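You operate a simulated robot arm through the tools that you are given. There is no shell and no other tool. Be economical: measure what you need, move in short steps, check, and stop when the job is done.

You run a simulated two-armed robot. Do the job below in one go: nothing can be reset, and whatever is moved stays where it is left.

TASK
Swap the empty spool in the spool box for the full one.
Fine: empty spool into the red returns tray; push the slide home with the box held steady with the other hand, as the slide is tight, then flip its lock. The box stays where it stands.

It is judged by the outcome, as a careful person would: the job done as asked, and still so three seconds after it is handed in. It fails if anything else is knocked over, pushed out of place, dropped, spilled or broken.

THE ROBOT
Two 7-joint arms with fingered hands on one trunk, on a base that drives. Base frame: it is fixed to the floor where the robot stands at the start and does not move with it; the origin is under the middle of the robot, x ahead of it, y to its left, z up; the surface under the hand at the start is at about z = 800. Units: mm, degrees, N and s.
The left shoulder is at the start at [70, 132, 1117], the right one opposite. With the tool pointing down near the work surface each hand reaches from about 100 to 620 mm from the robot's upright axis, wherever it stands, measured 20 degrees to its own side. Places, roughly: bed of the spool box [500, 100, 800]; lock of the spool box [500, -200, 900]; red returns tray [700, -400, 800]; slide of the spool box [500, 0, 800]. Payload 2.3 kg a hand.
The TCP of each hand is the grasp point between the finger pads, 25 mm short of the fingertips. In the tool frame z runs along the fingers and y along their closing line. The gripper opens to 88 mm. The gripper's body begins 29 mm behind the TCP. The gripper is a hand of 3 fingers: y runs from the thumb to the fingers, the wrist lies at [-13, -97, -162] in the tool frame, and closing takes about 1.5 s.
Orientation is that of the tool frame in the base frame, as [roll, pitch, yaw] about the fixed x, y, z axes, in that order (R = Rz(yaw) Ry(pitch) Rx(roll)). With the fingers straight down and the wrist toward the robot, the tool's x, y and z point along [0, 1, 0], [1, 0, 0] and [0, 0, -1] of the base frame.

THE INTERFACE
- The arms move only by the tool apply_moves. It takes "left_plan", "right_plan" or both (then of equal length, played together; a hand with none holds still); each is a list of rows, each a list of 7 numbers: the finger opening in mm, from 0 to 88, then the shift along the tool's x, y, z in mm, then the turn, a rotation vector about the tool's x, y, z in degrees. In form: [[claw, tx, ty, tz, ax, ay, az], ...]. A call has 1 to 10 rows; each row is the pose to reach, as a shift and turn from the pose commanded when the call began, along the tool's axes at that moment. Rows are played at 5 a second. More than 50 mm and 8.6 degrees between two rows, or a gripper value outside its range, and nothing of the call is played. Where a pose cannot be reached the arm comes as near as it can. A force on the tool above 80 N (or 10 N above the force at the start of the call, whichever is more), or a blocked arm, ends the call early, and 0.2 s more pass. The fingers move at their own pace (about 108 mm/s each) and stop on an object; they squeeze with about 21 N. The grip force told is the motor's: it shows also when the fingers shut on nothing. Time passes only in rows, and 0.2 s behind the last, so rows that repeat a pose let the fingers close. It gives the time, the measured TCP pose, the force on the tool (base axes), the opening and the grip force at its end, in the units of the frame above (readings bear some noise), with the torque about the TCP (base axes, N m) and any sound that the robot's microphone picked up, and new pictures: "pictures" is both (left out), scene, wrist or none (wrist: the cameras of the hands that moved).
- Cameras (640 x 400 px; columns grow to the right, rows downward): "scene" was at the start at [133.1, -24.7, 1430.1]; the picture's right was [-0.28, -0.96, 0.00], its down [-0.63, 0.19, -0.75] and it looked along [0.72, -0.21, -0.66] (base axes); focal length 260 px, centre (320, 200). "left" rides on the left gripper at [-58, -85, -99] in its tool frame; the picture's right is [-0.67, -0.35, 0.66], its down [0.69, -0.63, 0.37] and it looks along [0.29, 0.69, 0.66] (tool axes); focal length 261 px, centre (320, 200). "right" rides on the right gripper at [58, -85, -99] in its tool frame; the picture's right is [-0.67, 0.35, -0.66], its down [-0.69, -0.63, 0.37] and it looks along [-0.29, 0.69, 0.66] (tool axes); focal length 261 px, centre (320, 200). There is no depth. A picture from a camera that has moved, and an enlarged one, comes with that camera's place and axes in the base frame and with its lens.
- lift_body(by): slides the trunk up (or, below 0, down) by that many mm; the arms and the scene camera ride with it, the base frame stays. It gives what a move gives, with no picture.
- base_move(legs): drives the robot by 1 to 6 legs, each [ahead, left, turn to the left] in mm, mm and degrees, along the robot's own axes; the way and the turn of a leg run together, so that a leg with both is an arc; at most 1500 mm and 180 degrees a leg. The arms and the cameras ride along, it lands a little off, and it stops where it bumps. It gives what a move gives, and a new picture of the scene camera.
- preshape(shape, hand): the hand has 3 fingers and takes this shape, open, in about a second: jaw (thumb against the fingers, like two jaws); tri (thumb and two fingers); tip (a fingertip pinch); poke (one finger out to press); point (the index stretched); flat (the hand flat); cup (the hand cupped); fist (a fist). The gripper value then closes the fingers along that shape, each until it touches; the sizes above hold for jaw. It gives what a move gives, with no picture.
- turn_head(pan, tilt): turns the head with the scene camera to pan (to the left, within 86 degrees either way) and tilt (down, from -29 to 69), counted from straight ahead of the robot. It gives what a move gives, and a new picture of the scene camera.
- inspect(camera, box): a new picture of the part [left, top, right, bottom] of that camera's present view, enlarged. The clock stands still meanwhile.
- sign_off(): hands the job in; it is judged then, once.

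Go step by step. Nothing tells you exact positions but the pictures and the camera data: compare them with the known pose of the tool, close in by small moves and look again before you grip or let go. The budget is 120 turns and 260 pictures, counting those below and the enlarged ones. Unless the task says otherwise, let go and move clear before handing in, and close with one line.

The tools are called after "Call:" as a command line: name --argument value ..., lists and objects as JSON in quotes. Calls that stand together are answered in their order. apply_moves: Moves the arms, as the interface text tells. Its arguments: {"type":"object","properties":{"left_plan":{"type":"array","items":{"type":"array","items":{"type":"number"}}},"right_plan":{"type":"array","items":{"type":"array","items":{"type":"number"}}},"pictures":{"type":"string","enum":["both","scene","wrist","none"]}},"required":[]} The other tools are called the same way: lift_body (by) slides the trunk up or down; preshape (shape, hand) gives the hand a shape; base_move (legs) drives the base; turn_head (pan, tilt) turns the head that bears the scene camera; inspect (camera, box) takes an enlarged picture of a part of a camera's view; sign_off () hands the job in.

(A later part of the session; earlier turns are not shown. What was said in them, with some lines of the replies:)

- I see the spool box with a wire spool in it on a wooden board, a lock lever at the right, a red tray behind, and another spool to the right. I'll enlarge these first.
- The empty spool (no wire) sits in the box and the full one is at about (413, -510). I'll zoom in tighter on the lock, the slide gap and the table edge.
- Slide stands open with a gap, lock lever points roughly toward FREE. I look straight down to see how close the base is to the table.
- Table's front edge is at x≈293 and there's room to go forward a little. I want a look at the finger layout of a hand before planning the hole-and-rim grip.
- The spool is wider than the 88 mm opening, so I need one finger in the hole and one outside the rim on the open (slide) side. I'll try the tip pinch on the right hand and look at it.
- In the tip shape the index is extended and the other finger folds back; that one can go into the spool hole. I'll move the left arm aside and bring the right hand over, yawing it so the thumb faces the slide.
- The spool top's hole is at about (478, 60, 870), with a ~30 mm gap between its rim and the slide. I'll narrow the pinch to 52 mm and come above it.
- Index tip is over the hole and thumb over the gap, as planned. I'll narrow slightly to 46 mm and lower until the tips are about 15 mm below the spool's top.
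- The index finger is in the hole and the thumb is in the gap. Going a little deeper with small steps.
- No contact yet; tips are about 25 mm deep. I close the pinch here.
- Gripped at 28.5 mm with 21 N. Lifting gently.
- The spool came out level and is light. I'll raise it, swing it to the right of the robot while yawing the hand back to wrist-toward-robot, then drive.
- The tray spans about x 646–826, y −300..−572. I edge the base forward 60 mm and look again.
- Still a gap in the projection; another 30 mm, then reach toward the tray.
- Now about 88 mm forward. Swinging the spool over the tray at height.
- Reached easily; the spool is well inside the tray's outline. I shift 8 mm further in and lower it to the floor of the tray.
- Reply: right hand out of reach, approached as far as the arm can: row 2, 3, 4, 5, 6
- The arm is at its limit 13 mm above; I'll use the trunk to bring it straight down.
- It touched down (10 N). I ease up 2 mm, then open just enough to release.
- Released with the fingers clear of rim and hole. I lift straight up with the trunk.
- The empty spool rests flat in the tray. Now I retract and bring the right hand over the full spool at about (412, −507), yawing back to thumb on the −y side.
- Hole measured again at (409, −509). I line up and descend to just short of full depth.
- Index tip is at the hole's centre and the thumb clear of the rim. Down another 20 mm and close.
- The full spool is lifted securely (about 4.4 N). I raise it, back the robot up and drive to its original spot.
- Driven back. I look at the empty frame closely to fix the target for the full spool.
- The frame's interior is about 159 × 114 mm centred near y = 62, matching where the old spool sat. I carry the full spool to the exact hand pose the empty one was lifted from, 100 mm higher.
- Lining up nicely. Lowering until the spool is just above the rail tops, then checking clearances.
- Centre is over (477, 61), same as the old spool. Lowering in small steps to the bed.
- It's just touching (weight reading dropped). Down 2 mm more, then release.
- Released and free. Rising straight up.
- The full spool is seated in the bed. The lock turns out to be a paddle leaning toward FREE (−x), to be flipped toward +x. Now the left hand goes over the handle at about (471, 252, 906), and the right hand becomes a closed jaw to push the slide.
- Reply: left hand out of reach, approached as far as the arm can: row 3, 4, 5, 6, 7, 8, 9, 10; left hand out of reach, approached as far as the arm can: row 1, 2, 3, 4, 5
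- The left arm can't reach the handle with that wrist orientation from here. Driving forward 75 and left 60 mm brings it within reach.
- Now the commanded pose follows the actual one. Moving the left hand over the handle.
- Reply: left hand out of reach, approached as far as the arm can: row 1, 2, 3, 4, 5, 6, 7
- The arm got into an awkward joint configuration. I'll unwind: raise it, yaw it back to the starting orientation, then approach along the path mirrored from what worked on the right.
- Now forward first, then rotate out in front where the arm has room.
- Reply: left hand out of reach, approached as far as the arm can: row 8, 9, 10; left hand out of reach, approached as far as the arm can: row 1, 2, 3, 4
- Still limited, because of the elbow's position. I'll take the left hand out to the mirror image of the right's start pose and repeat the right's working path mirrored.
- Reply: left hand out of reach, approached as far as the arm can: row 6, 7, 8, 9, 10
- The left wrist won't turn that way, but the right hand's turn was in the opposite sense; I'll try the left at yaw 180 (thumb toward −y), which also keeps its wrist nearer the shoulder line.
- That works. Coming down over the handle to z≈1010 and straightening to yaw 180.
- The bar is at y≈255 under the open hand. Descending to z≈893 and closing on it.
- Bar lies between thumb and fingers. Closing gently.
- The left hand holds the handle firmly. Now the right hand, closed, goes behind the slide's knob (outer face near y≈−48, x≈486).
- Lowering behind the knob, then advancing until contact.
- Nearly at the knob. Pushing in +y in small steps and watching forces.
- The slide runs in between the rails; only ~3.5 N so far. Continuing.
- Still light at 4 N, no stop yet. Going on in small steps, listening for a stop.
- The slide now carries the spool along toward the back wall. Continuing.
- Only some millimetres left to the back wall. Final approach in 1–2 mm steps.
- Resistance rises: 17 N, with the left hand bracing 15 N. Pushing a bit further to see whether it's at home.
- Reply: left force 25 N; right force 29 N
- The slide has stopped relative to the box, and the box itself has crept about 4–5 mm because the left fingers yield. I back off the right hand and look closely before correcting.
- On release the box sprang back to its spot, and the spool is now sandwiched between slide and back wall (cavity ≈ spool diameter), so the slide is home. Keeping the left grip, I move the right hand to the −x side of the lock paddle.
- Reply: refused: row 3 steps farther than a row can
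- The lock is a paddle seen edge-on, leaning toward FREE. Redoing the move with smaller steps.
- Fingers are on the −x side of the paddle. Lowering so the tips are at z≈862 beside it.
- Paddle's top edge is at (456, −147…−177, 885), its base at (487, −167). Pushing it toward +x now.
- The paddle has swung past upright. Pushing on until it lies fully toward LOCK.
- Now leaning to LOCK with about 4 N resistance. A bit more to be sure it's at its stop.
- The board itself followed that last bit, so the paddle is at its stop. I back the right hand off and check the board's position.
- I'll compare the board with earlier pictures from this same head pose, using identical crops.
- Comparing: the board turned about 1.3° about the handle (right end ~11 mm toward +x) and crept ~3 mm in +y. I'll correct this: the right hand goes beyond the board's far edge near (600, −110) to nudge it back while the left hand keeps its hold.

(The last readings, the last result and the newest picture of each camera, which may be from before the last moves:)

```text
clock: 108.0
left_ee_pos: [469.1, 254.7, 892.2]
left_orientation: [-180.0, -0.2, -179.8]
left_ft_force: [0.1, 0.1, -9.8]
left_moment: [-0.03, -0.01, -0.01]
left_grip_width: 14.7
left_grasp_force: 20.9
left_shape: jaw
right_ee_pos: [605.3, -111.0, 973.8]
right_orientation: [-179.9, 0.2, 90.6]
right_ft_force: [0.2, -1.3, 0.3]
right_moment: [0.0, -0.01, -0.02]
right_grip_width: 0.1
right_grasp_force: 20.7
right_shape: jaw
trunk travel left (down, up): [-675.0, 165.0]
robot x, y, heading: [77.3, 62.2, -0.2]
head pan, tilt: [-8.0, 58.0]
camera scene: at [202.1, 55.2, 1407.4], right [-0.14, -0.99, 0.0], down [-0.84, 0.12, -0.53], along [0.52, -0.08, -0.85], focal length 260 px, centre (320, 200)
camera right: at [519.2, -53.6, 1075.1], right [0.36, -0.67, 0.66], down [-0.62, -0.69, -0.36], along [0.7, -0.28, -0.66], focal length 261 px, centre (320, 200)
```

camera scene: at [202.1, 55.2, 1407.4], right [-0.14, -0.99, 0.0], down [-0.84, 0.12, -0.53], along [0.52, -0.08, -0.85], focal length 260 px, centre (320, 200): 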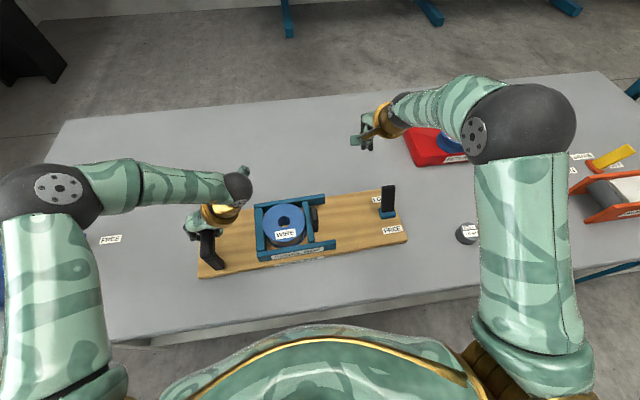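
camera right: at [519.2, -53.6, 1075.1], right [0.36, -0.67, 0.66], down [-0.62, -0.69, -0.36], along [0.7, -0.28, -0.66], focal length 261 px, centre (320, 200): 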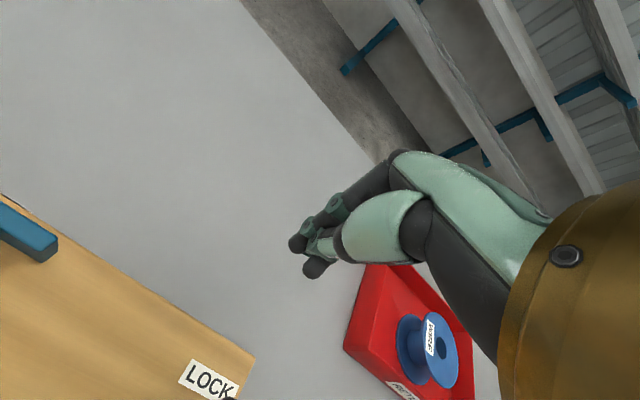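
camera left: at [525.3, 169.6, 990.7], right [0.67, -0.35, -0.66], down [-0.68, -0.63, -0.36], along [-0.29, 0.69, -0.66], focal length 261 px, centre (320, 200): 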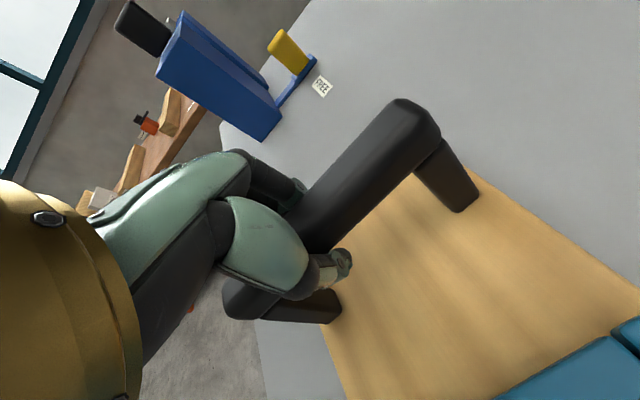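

Board's far edge is at x≈575 here. Lowering the fingertips beside it.

Call:
apply_moves --right_plan '[[0, 0, 0, 40, 0, 0, 0], [0, 0, 0, 80, 0, 0, 0], [0, 0, 0, 115, 0, 0, 0], [0, 0, 0, 132, 0, 0, 0], [0, 0, 0, 140, 0, 0, 0], [0, 0, 0, 140, 0, 0, 0]]' --pictures "wrist"

Call:
inspect --camera "right" --box '[160, 180, 400, 380]'

Call:
inspect --camera "scene" --box '[330, 150, 450, 260]'

```text
clock: 109.4
left_ee_pos: [469.4, 256.0, 893.4]
left_orientation: [179.9, 0.0, -179.8]
left_ft_force: [-0.1, -0.1, -9.8]
left_moment: [-0.02, 0.01, 0.02]
left_grip_width: 15.3
left_grasp_force: 21.1
left_shape: jaw
right_ee_pos: [603.1, -111.6, 834.0]
right_orientation: [-179.9, 0.1, 90.7]
right_ft_force: [0.5, -0.7, 0.4]
right_moment: [-0.02, -0.03, -0.01]
right_grip_width: 0.1
right_grasp_force: 21.4
right_shape: jaw
trunk travel left (down, up): [-675.0, 165.0]
robot x, y, heading: [76.1, 63.7, -0.3]
head pan, tilt: [-8.0, 58.0]
camera right: at [518.5, -54.2, 934.9], right [0.36, -0.67, 0.66], down [-0.62, -0.69, -0.36], along [0.7, -0.28, -0.66], focal length 261 px, centre (320, 200)
```

right: 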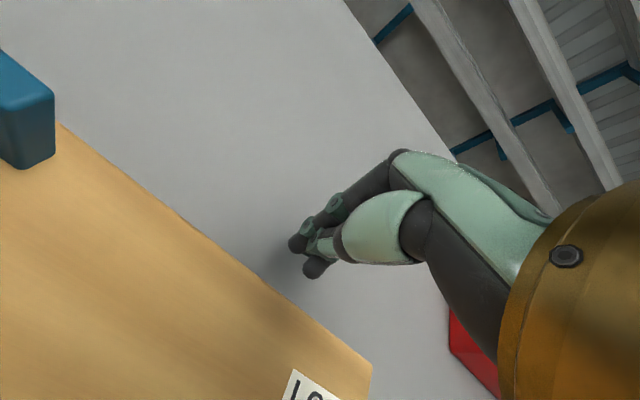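

```text
2.00 times, centred on (280, 280) of right
camera zoom: at [518.5, -54.2, 934.9], right [0.36, -0.67, 0.66], down [-0.62, -0.69, -0.36], along [0.7, -0.28, -0.66], focal length 521 px, centre (400, 40)
```

zoom: 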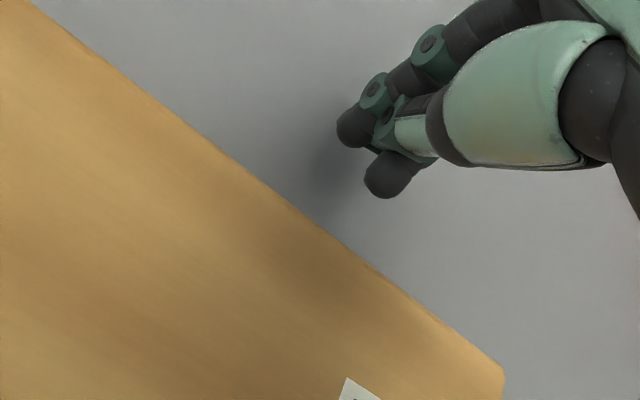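

```text
3.64 times, centred on (390, 205) of scene
camera zoom: at [202.1, 55.3, 1407.4], right [-0.14, -0.99, 0.0], down [-0.84, 0.12, -0.53], along [0.52, -0.08, -0.85], focal length 944 px, centre (66, 182)
```

zoom: 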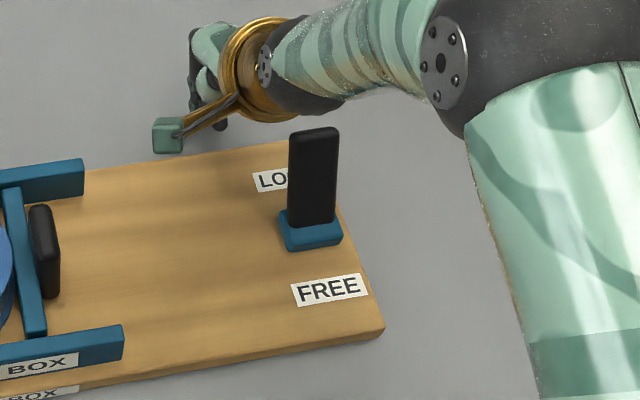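

Tips are beside the edge. Nudging back in −x carefully.

Call:
apply_moves --right_plan '[[0, 0, -6, 0, 0, 0, 0], [0, 0, -12, 0, 0, 0, 0], [0, 0, -16, 0, 0, 0, 0], [0, 0, -19, 0, 0, 0, 0], [0, 0, -21, 0, 0, 0, 0], [0, 0, -21, 0, 0, 0, 0]]' --pictures "none"

Call:
inspect --camera "scene" --box '[330, 150, 450, 260]'

```text
clock: 110.8
left_ee_pos: [470.2, 255.1, 892.2]
left_orientation: [180.0, -0.1, -179.9]
left_ft_force: [-0.8, 0.7, -8.9]
left_moment: [0.02, 0.01, 0.02]
left_grip_width: 15.1
left_grasp_force: 20.9
left_shape: jaw
right_ee_pos: [583.6, -113.3, 833.7]
right_orientation: [-179.9, 0.1, 90.8]
right_ft_force: [3.4, -0.7, 1.4]
right_moment: [-0.02, -0.03, 0.01]
right_grip_width: 0.0
right_grasp_force: 20.8
right_shape: jaw
trunk travel left (down, up): [-675.0, 165.0]
robot x, y, heading: [78.6, 62.1, -0.4]
head pan, tilt: [-8.0, 58.0]
```

```text
3.64 times, centred on (390, 205) of scene
camera zoom: at [202.9, 55.4, 1407.3], right [-0.14, -0.99, 0.0], down [-0.84, 0.12, -0.53], along [0.52, -0.08, -0.85], focal length 944 px, centre (66, 182)
```

zoom: 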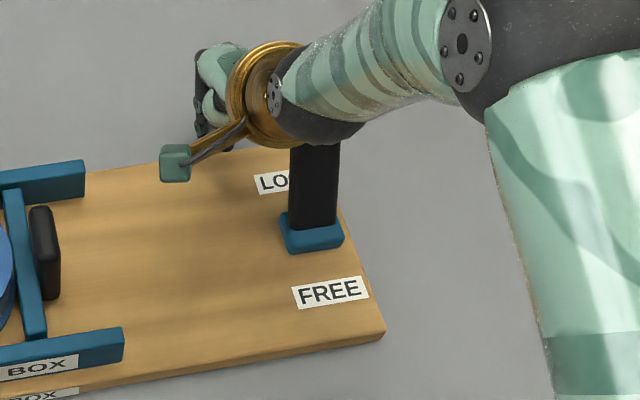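

Contact made (3.4 N). About 7 mm more to restore the angle.

Call:
apply_moves --right_plan '[[0, 0, -2, 0, 0, 0, 0], [0, 0, -4, 0, 0, 0, 0], [0, 0, -6, 0, 0, 0, 0], [0, 0, -7, 0, 0, 0, 0], [0, 0, -7, 0, 0, 0, 0]]' --pictures "none"

Call:
inspect --camera "scene" --box '[330, 150, 450, 260]'

```text
clock: 112.0
left_ee_pos: [469.5, 255.3, 892.5]
left_orientation: [179.9, -0.1, -179.8]
left_ft_force: [-1.7, 2.4, -9.8]
left_moment: [-0.02, -0.02, 0.02]
left_grip_width: 14.9
left_grasp_force: 21.1
left_shape: jaw
right_ee_pos: [575.9, -113.5, 834.7]
right_orientation: [-179.7, 0.1, 90.7]
right_ft_force: [3.7, -1.8, 0.2]
right_moment: [-0.06, -0.04, 0.06]
right_grip_width: 0.0
right_grasp_force: 21.4
right_shape: jaw
trunk travel left (down, up): [-675.0, 165.0]
robot x, y, heading: [77.1, 66.4, -0.4]
head pan, tilt: [-8.0, 58.0]
```

```text
3.64 times, centred on (390, 205) of scene
camera zoom: at [202.9, 55.3, 1407.3], right [-0.14, -0.99, 0.0], down [-0.84, 0.12, -0.53], along [0.52, -0.08, -0.85], focal length 944 px, centre (66, 182)
```

zoom: 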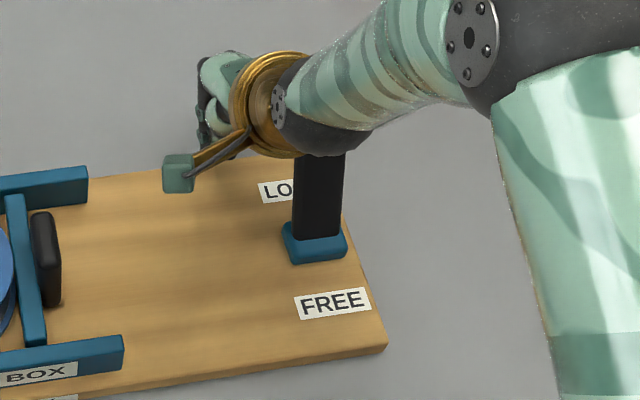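

The board's angle now matches the picture before the lock was flipped. I retract the right hand and compare the first reference crop.

Call:
apply_moves --right_plan '[[0, 0, 8, 0, 0, 0, 0], [0, 0, 20, 0, 0, 0, 0], [0, 0, 24, -40, 0, 0, 0], [0, 0, 24, -85, 0, 0, 0], [0, 0, 24, -130, 0, 0, 0], [0, -40, 0, -150, 0, 0, 0], [0, -85, -20, -150, 0, 0, 0], [0, -130, -40, -150, 0, 0, 0], [0, -175, -60, -150, 0, 0, 0]]' --pictures "none"

Call:
inspect --camera "scene" --box '[230, 120, 430, 260]'

```text
refused: row 6 steps farther than a row can; nothing moved
```

```text
2.86 times, centred on (330, 190) of scene
camera zoom: at [202.9, 55.3, 1407.3], right [-0.14, -0.99, 0.0], down [-0.84, 0.12, -0.53], along [0.52, -0.08, -0.85], focal length 742 px, centre (291, 229)
```

zoom: 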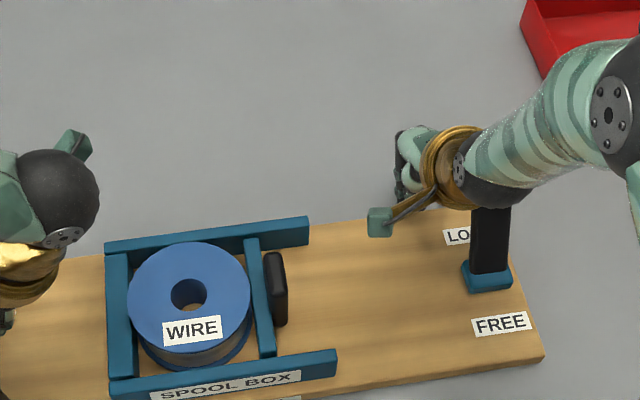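

The remaining offset is about 2.5 mm in +y. Retract the right hand (smaller steps) and ease the board back 3 mm with the left.

Call:
apply_moves --right_plan '[[0, 0, 8, 0, 0, 0, 0], [0, 0, 20, 0, 0, 0, 0], [0, 0, 24, -40, 0, 0, 0], [0, 0, 24, -85, 0, 0, 0], [0, 0, 24, -130, 0, 0, 0], [0, -35, 10, -145, 0, 0, 0], [0, -75, -5, -150, 0, 0, 0], [0, -115, -25, -150, 0, 0, 0], [0, -155, -50, -150, 0, 0, 0], [0, -190, -80, -150, 0, 0, 0]]' --pictures "none"

Call:
apply_moves --left_plan '[[0, 0, -1, 0, 0, 0, 0], [0, 0, -2, 0, 0, 0, 0], [0, 0, -3, 0, 0, 0, 0], [0, 0, -4, 0, 0, 0, 0], [0, 0, -4, 0, 0, 0, 0]]' --pictures "none"

Call:
inspect --camera "scene" --box '[230, 120, 430, 260]'

```text
clock: 114.2
left_ee_pos: [468.0, 253.7, 894.0]
left_orientation: [180.0, 0.0, -179.8]
left_ft_force: [0.0, 1.0, -8.8]
left_moment: [-0.01, -0.02, 0.03]
left_grip_width: 15.1
left_grasp_force: 20.3
left_shape: jaw
right_ee_pos: [496.2, -302.8, 987.0]
right_orientation: [-180.0, -0.1, 90.8]
right_ft_force: [-0.3, 0.4, 0.0]
right_moment: [0.0, 0.0, -0.04]
right_grip_width: 0.0
right_grasp_force: 21.1
right_shape: jaw
trunk travel left (down, up): [-675.0, 165.0]
robot x, y, heading: [79.5, 62.9, -0.3]
head pan, tilt: [-8.0, 58.0]
```

```text
clock: 115.4
left_ee_pos: [468.2, 251.4, 891.8]
left_orientation: [180.0, -0.1, -179.9]
left_ft_force: [0.1, 2.6, -8.9]
left_moment: [-0.01, 0.0, 0.01]
left_grip_width: 15.2
left_grasp_force: 20.8
left_shape: jaw
right_ee_pos: [497.3, -301.8, 988.5]
right_orientation: [-179.9, 0.0, 90.6]
right_ft_force: [0.5, -0.2, -0.4]
right_moment: [-0.01, 0.0, -0.01]
right_grip_width: 0.0
right_grasp_force: 20.8
right_shape: jaw
trunk travel left (down, up): [-675.0, 165.0]
robot x, y, heading: [78.0, 66.2, -0.1]
head pan, tilt: [-8.0, 58.0]
```

```text
2.86 times, centred on (330, 190) of scene
camera zoom: at [201.8, 55.9, 1407.4], right [-0.14, -0.99, 0.0], down [-0.84, 0.12, -0.53], along [0.52, -0.08, -0.85], focal length 742 px, centre (291, 229)
```

zoom: 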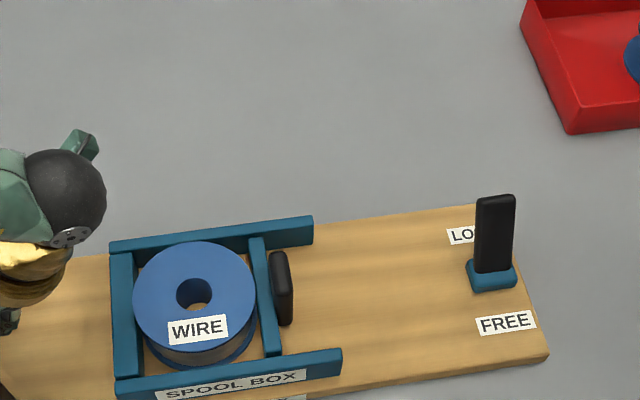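

Now within ~1.5 mm on the other side; nudge back 1 mm, then open the left hand.

Call:
apply_moves --left_plan '[[0, 0, 1, 0, 0, 0, 0], [0, 0, 1.7, 0, 0, 0, 0], [0, 0, 1.7, 0, 0, 0, 0], [20, 0, 1.7, 0, 0, 0, 0], [30, 0, 1.7, 0, 0, 0, 0], [45, 0, 1.7, 0, 0, 0, 0], [70, 0, 1.7, 0, 0, 0, 0], [88, 0, 1.7, 0, 0, 0, 0], [88, 0, 1.7, 0, 0, 0, 0]]' --pictures "wrist"

Call:
inspect --camera "scene" --box '[230, 120, 430, 260]'

```text
clock: 117.4
left_ee_pos: [467.8, 251.4, 892.5]
left_orientation: [179.8, 0.0, -179.8]
left_ft_force: [-0.1, -0.1, 0.1]
left_moment: [-0.01, 0.0, -0.01]
left_grip_width: 87.6
left_grasp_force: 0.1
left_shape: jaw
right_ee_pos: [497.3, -301.6, 988.2]
right_orientation: [180.0, 0.0, 90.8]
right_ft_force: [0.8, 0.1, -0.1]
right_moment: [0.02, 0.01, -0.01]
right_grip_width: 0.3
right_grasp_force: 21.4
right_shape: jaw
trunk travel left (down, up): [-675.0, 165.0]
robot x, y, heading: [80.6, 68.3, -0.4]
head pan, tilt: [-8.0, 58.0]
camera left: at [524.2, 166.5, 990.3], right [0.67, -0.35, -0.66], down [-0.68, -0.63, -0.37], along [-0.29, 0.69, -0.66], focal length 261 px, centre (320, 200)
```

left: 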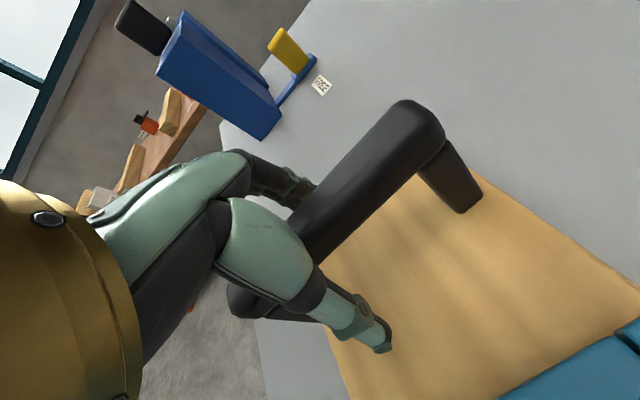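

```text
2.86 times, centred on (330, 190) of scene
camera zoom: at [200.0, 53.9, 1407.6], right [-0.14, -0.99, 0.0], down [-0.84, 0.12, -0.53], along [0.52, -0.08, -0.85], focal length 742 px, centre (291, 229)
```

zoom: 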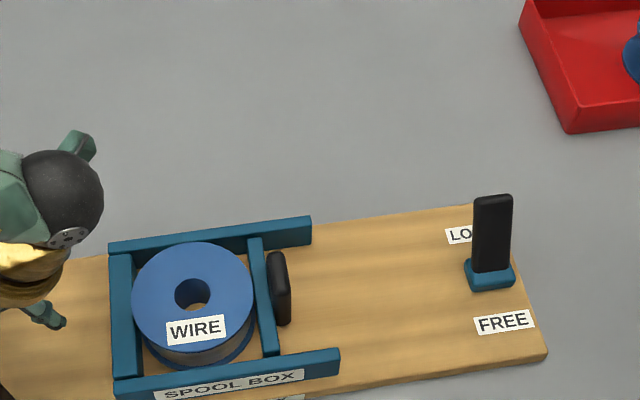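

The board matches its original position. Raising the left hand clear and inspecting the bed closely.

Call:
apply_moves --left_plan '[[88, 0, 0, -30, 0, 0, 0], [88, 0, 0, -70, 0, 0, 0], [88, 0, 0, -110, 0, 0, 0], [88, 0, 0, -150, 0, 0, 0], [88, 0, 25, -185, 0, 0, 0], [88, 0, 60, -200, 0, 0, 0]]' --pictures "none"

Call:
turn_head --pan 5 --tilt 60

Call:
inspect --camera "scene" --box '[270, 160, 400, 260]'

Call:
inspect --camera "right" --box '[0, 0, 640, 400]'

```text
clock: 118.8
left_ee_pos: [467.5, 313.4, 1092.2]
left_orientation: [180.0, 0.0, -179.8]
left_ft_force: [-0.5, 0.7, 0.2]
left_moment: [0.0, 0.01, -0.03]
left_grip_width: 87.8
left_grasp_force: 0.1
left_shape: jaw
right_ee_pos: [497.0, -301.8, 988.8]
right_orientation: [180.0, 0.1, 90.7]
right_ft_force: [0.6, 0.1, -0.2]
right_moment: [-0.02, 0.0, -0.01]
right_grip_width: 0.0
right_grasp_force: 20.6
right_shape: jaw
trunk travel left (down, up): [-675.0, 165.0]
robot x, y, heading: [78.6, 64.9, -0.4]
head pan, tilt: [-8.0, 58.0]
```

```text
clock: 119.5
left_ee_pos: [466.9, 312.4, 1092.1]
left_orientation: [179.8, 0.0, -179.8]
left_ft_force: [0.4, -0.6, 0.4]
left_moment: [0.0, -0.01, -0.03]
left_grip_width: 87.7
left_grasp_force: 0.1
left_shape: jaw
right_ee_pos: [497.4, -302.9, 987.2]
right_orientation: [-179.9, 0.0, 90.8]
right_ft_force: [0.2, -0.1, 0.3]
right_moment: [0.01, 0.01, 0.02]
right_grip_width: 0.0
right_grasp_force: 20.8
right_shape: jaw
trunk travel left (down, up): [-675.0, 165.0]
robot x, y, heading: [80.0, 64.1, -0.1]
head pan, tilt: [5.0, 60.0]
camera scene: at [198.2, 69.1, 1405.3], right [0.08, -1.0, 0.0], down [-0.86, -0.07, -0.5], along [0.5, 0.04, -0.87], focal length 260 px, centre (320, 200)
```

scene: 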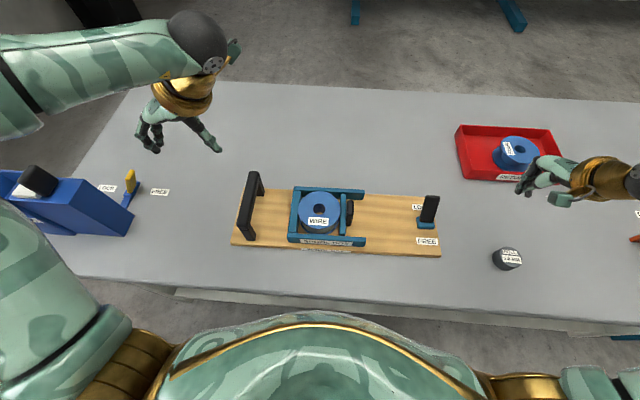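

```text
4.00 times, centred on (335, 210) of scene
camera zoom: at [198.2, 69.1, 1405.3], right [0.08, -1.0, 0.0], down [-0.86, -0.07, -0.5], along [0.5, 0.04, -0.87], focal length 1039 px, centre (260, 160)
```

zoom: 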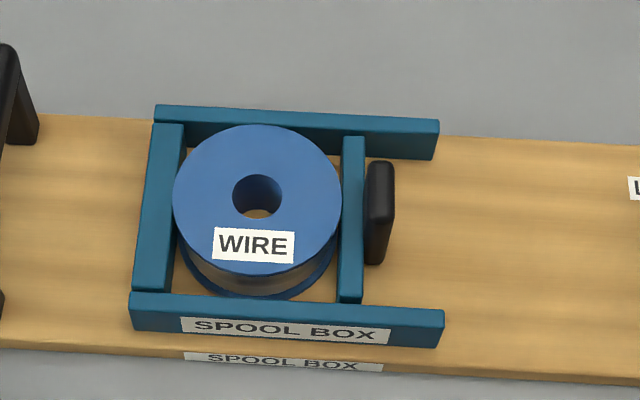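

```text
1.00 times, centred on (320, 200) of right (not enlarged: the box is as wide or as high as the picture)
camera zoom: at [411.6, -244.9, 1087.7], right [0.36, -0.67, 0.66], down [-0.62, -0.69, -0.37], along [0.7, -0.28, -0.66], focal length 261 px, centre (320, 200)
```

zoom: 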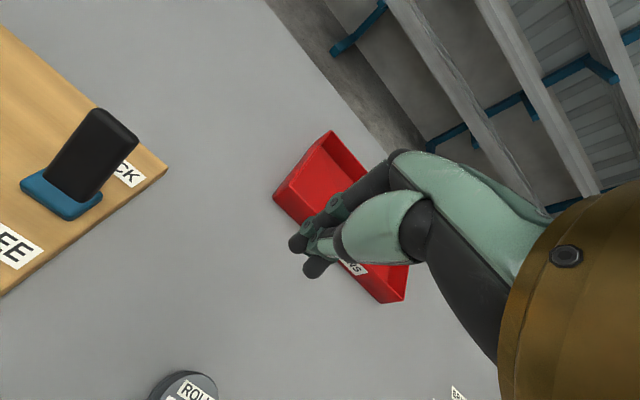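

The spool is snug between slide and back wall, and the lock leans to LOCK. Last check on the tray.

Call:
inspect --camera "scene" --box '[440, 110, 580, 200]'

Call:
inspect --camera "scene" --box '[380, 170, 540, 280]'

```text
4.44 times, centred on (510, 155) of scene
camera zoom: at [198.2, 69.1, 1405.3], right [0.08, -1.0, 0.0], down [-0.86, -0.07, -0.5], along [0.5, 0.04, -0.87], focal length 1154 px, centre (-524, 400)
```

zoom: 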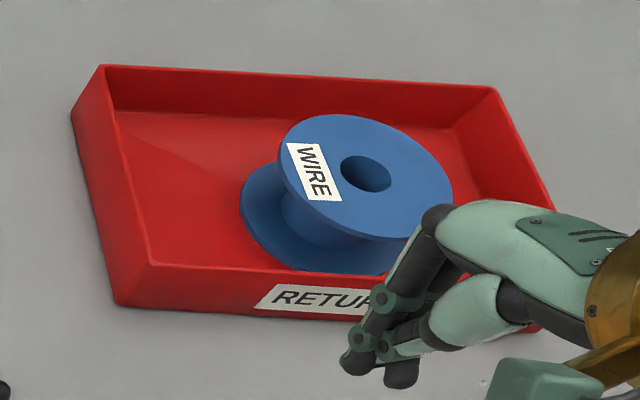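

```text
3.64 times, centred on (460, 225) of scene
camera zoom: at [198.2, 69.1, 1405.3], right [0.08, -1.0, 0.0], down [-0.86, -0.07, -0.5], along [0.5, 0.04, -0.87], focal length 944 px, centre (-189, 109)
```

zoom: 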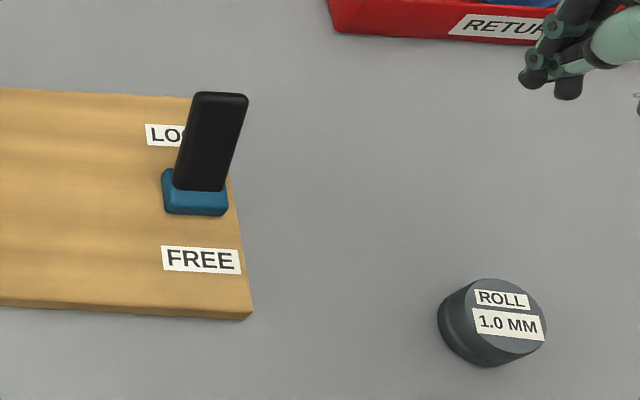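

Everything is in place: the empty spool lies flat in the returns tray, the full one is clamped by the slide, the lock is over to LOCK, and both hands are clear. Handing in.

Call:
sign_off

```text
The job is handed in.
```

The full spool is in the box, the empty one is in the red returns tray, the slide is pushed home and the lock is flipped to LOCK. The box shifted a few millimetres while I worked, and I nudged it back to within about 1–2 mm of where it stood.
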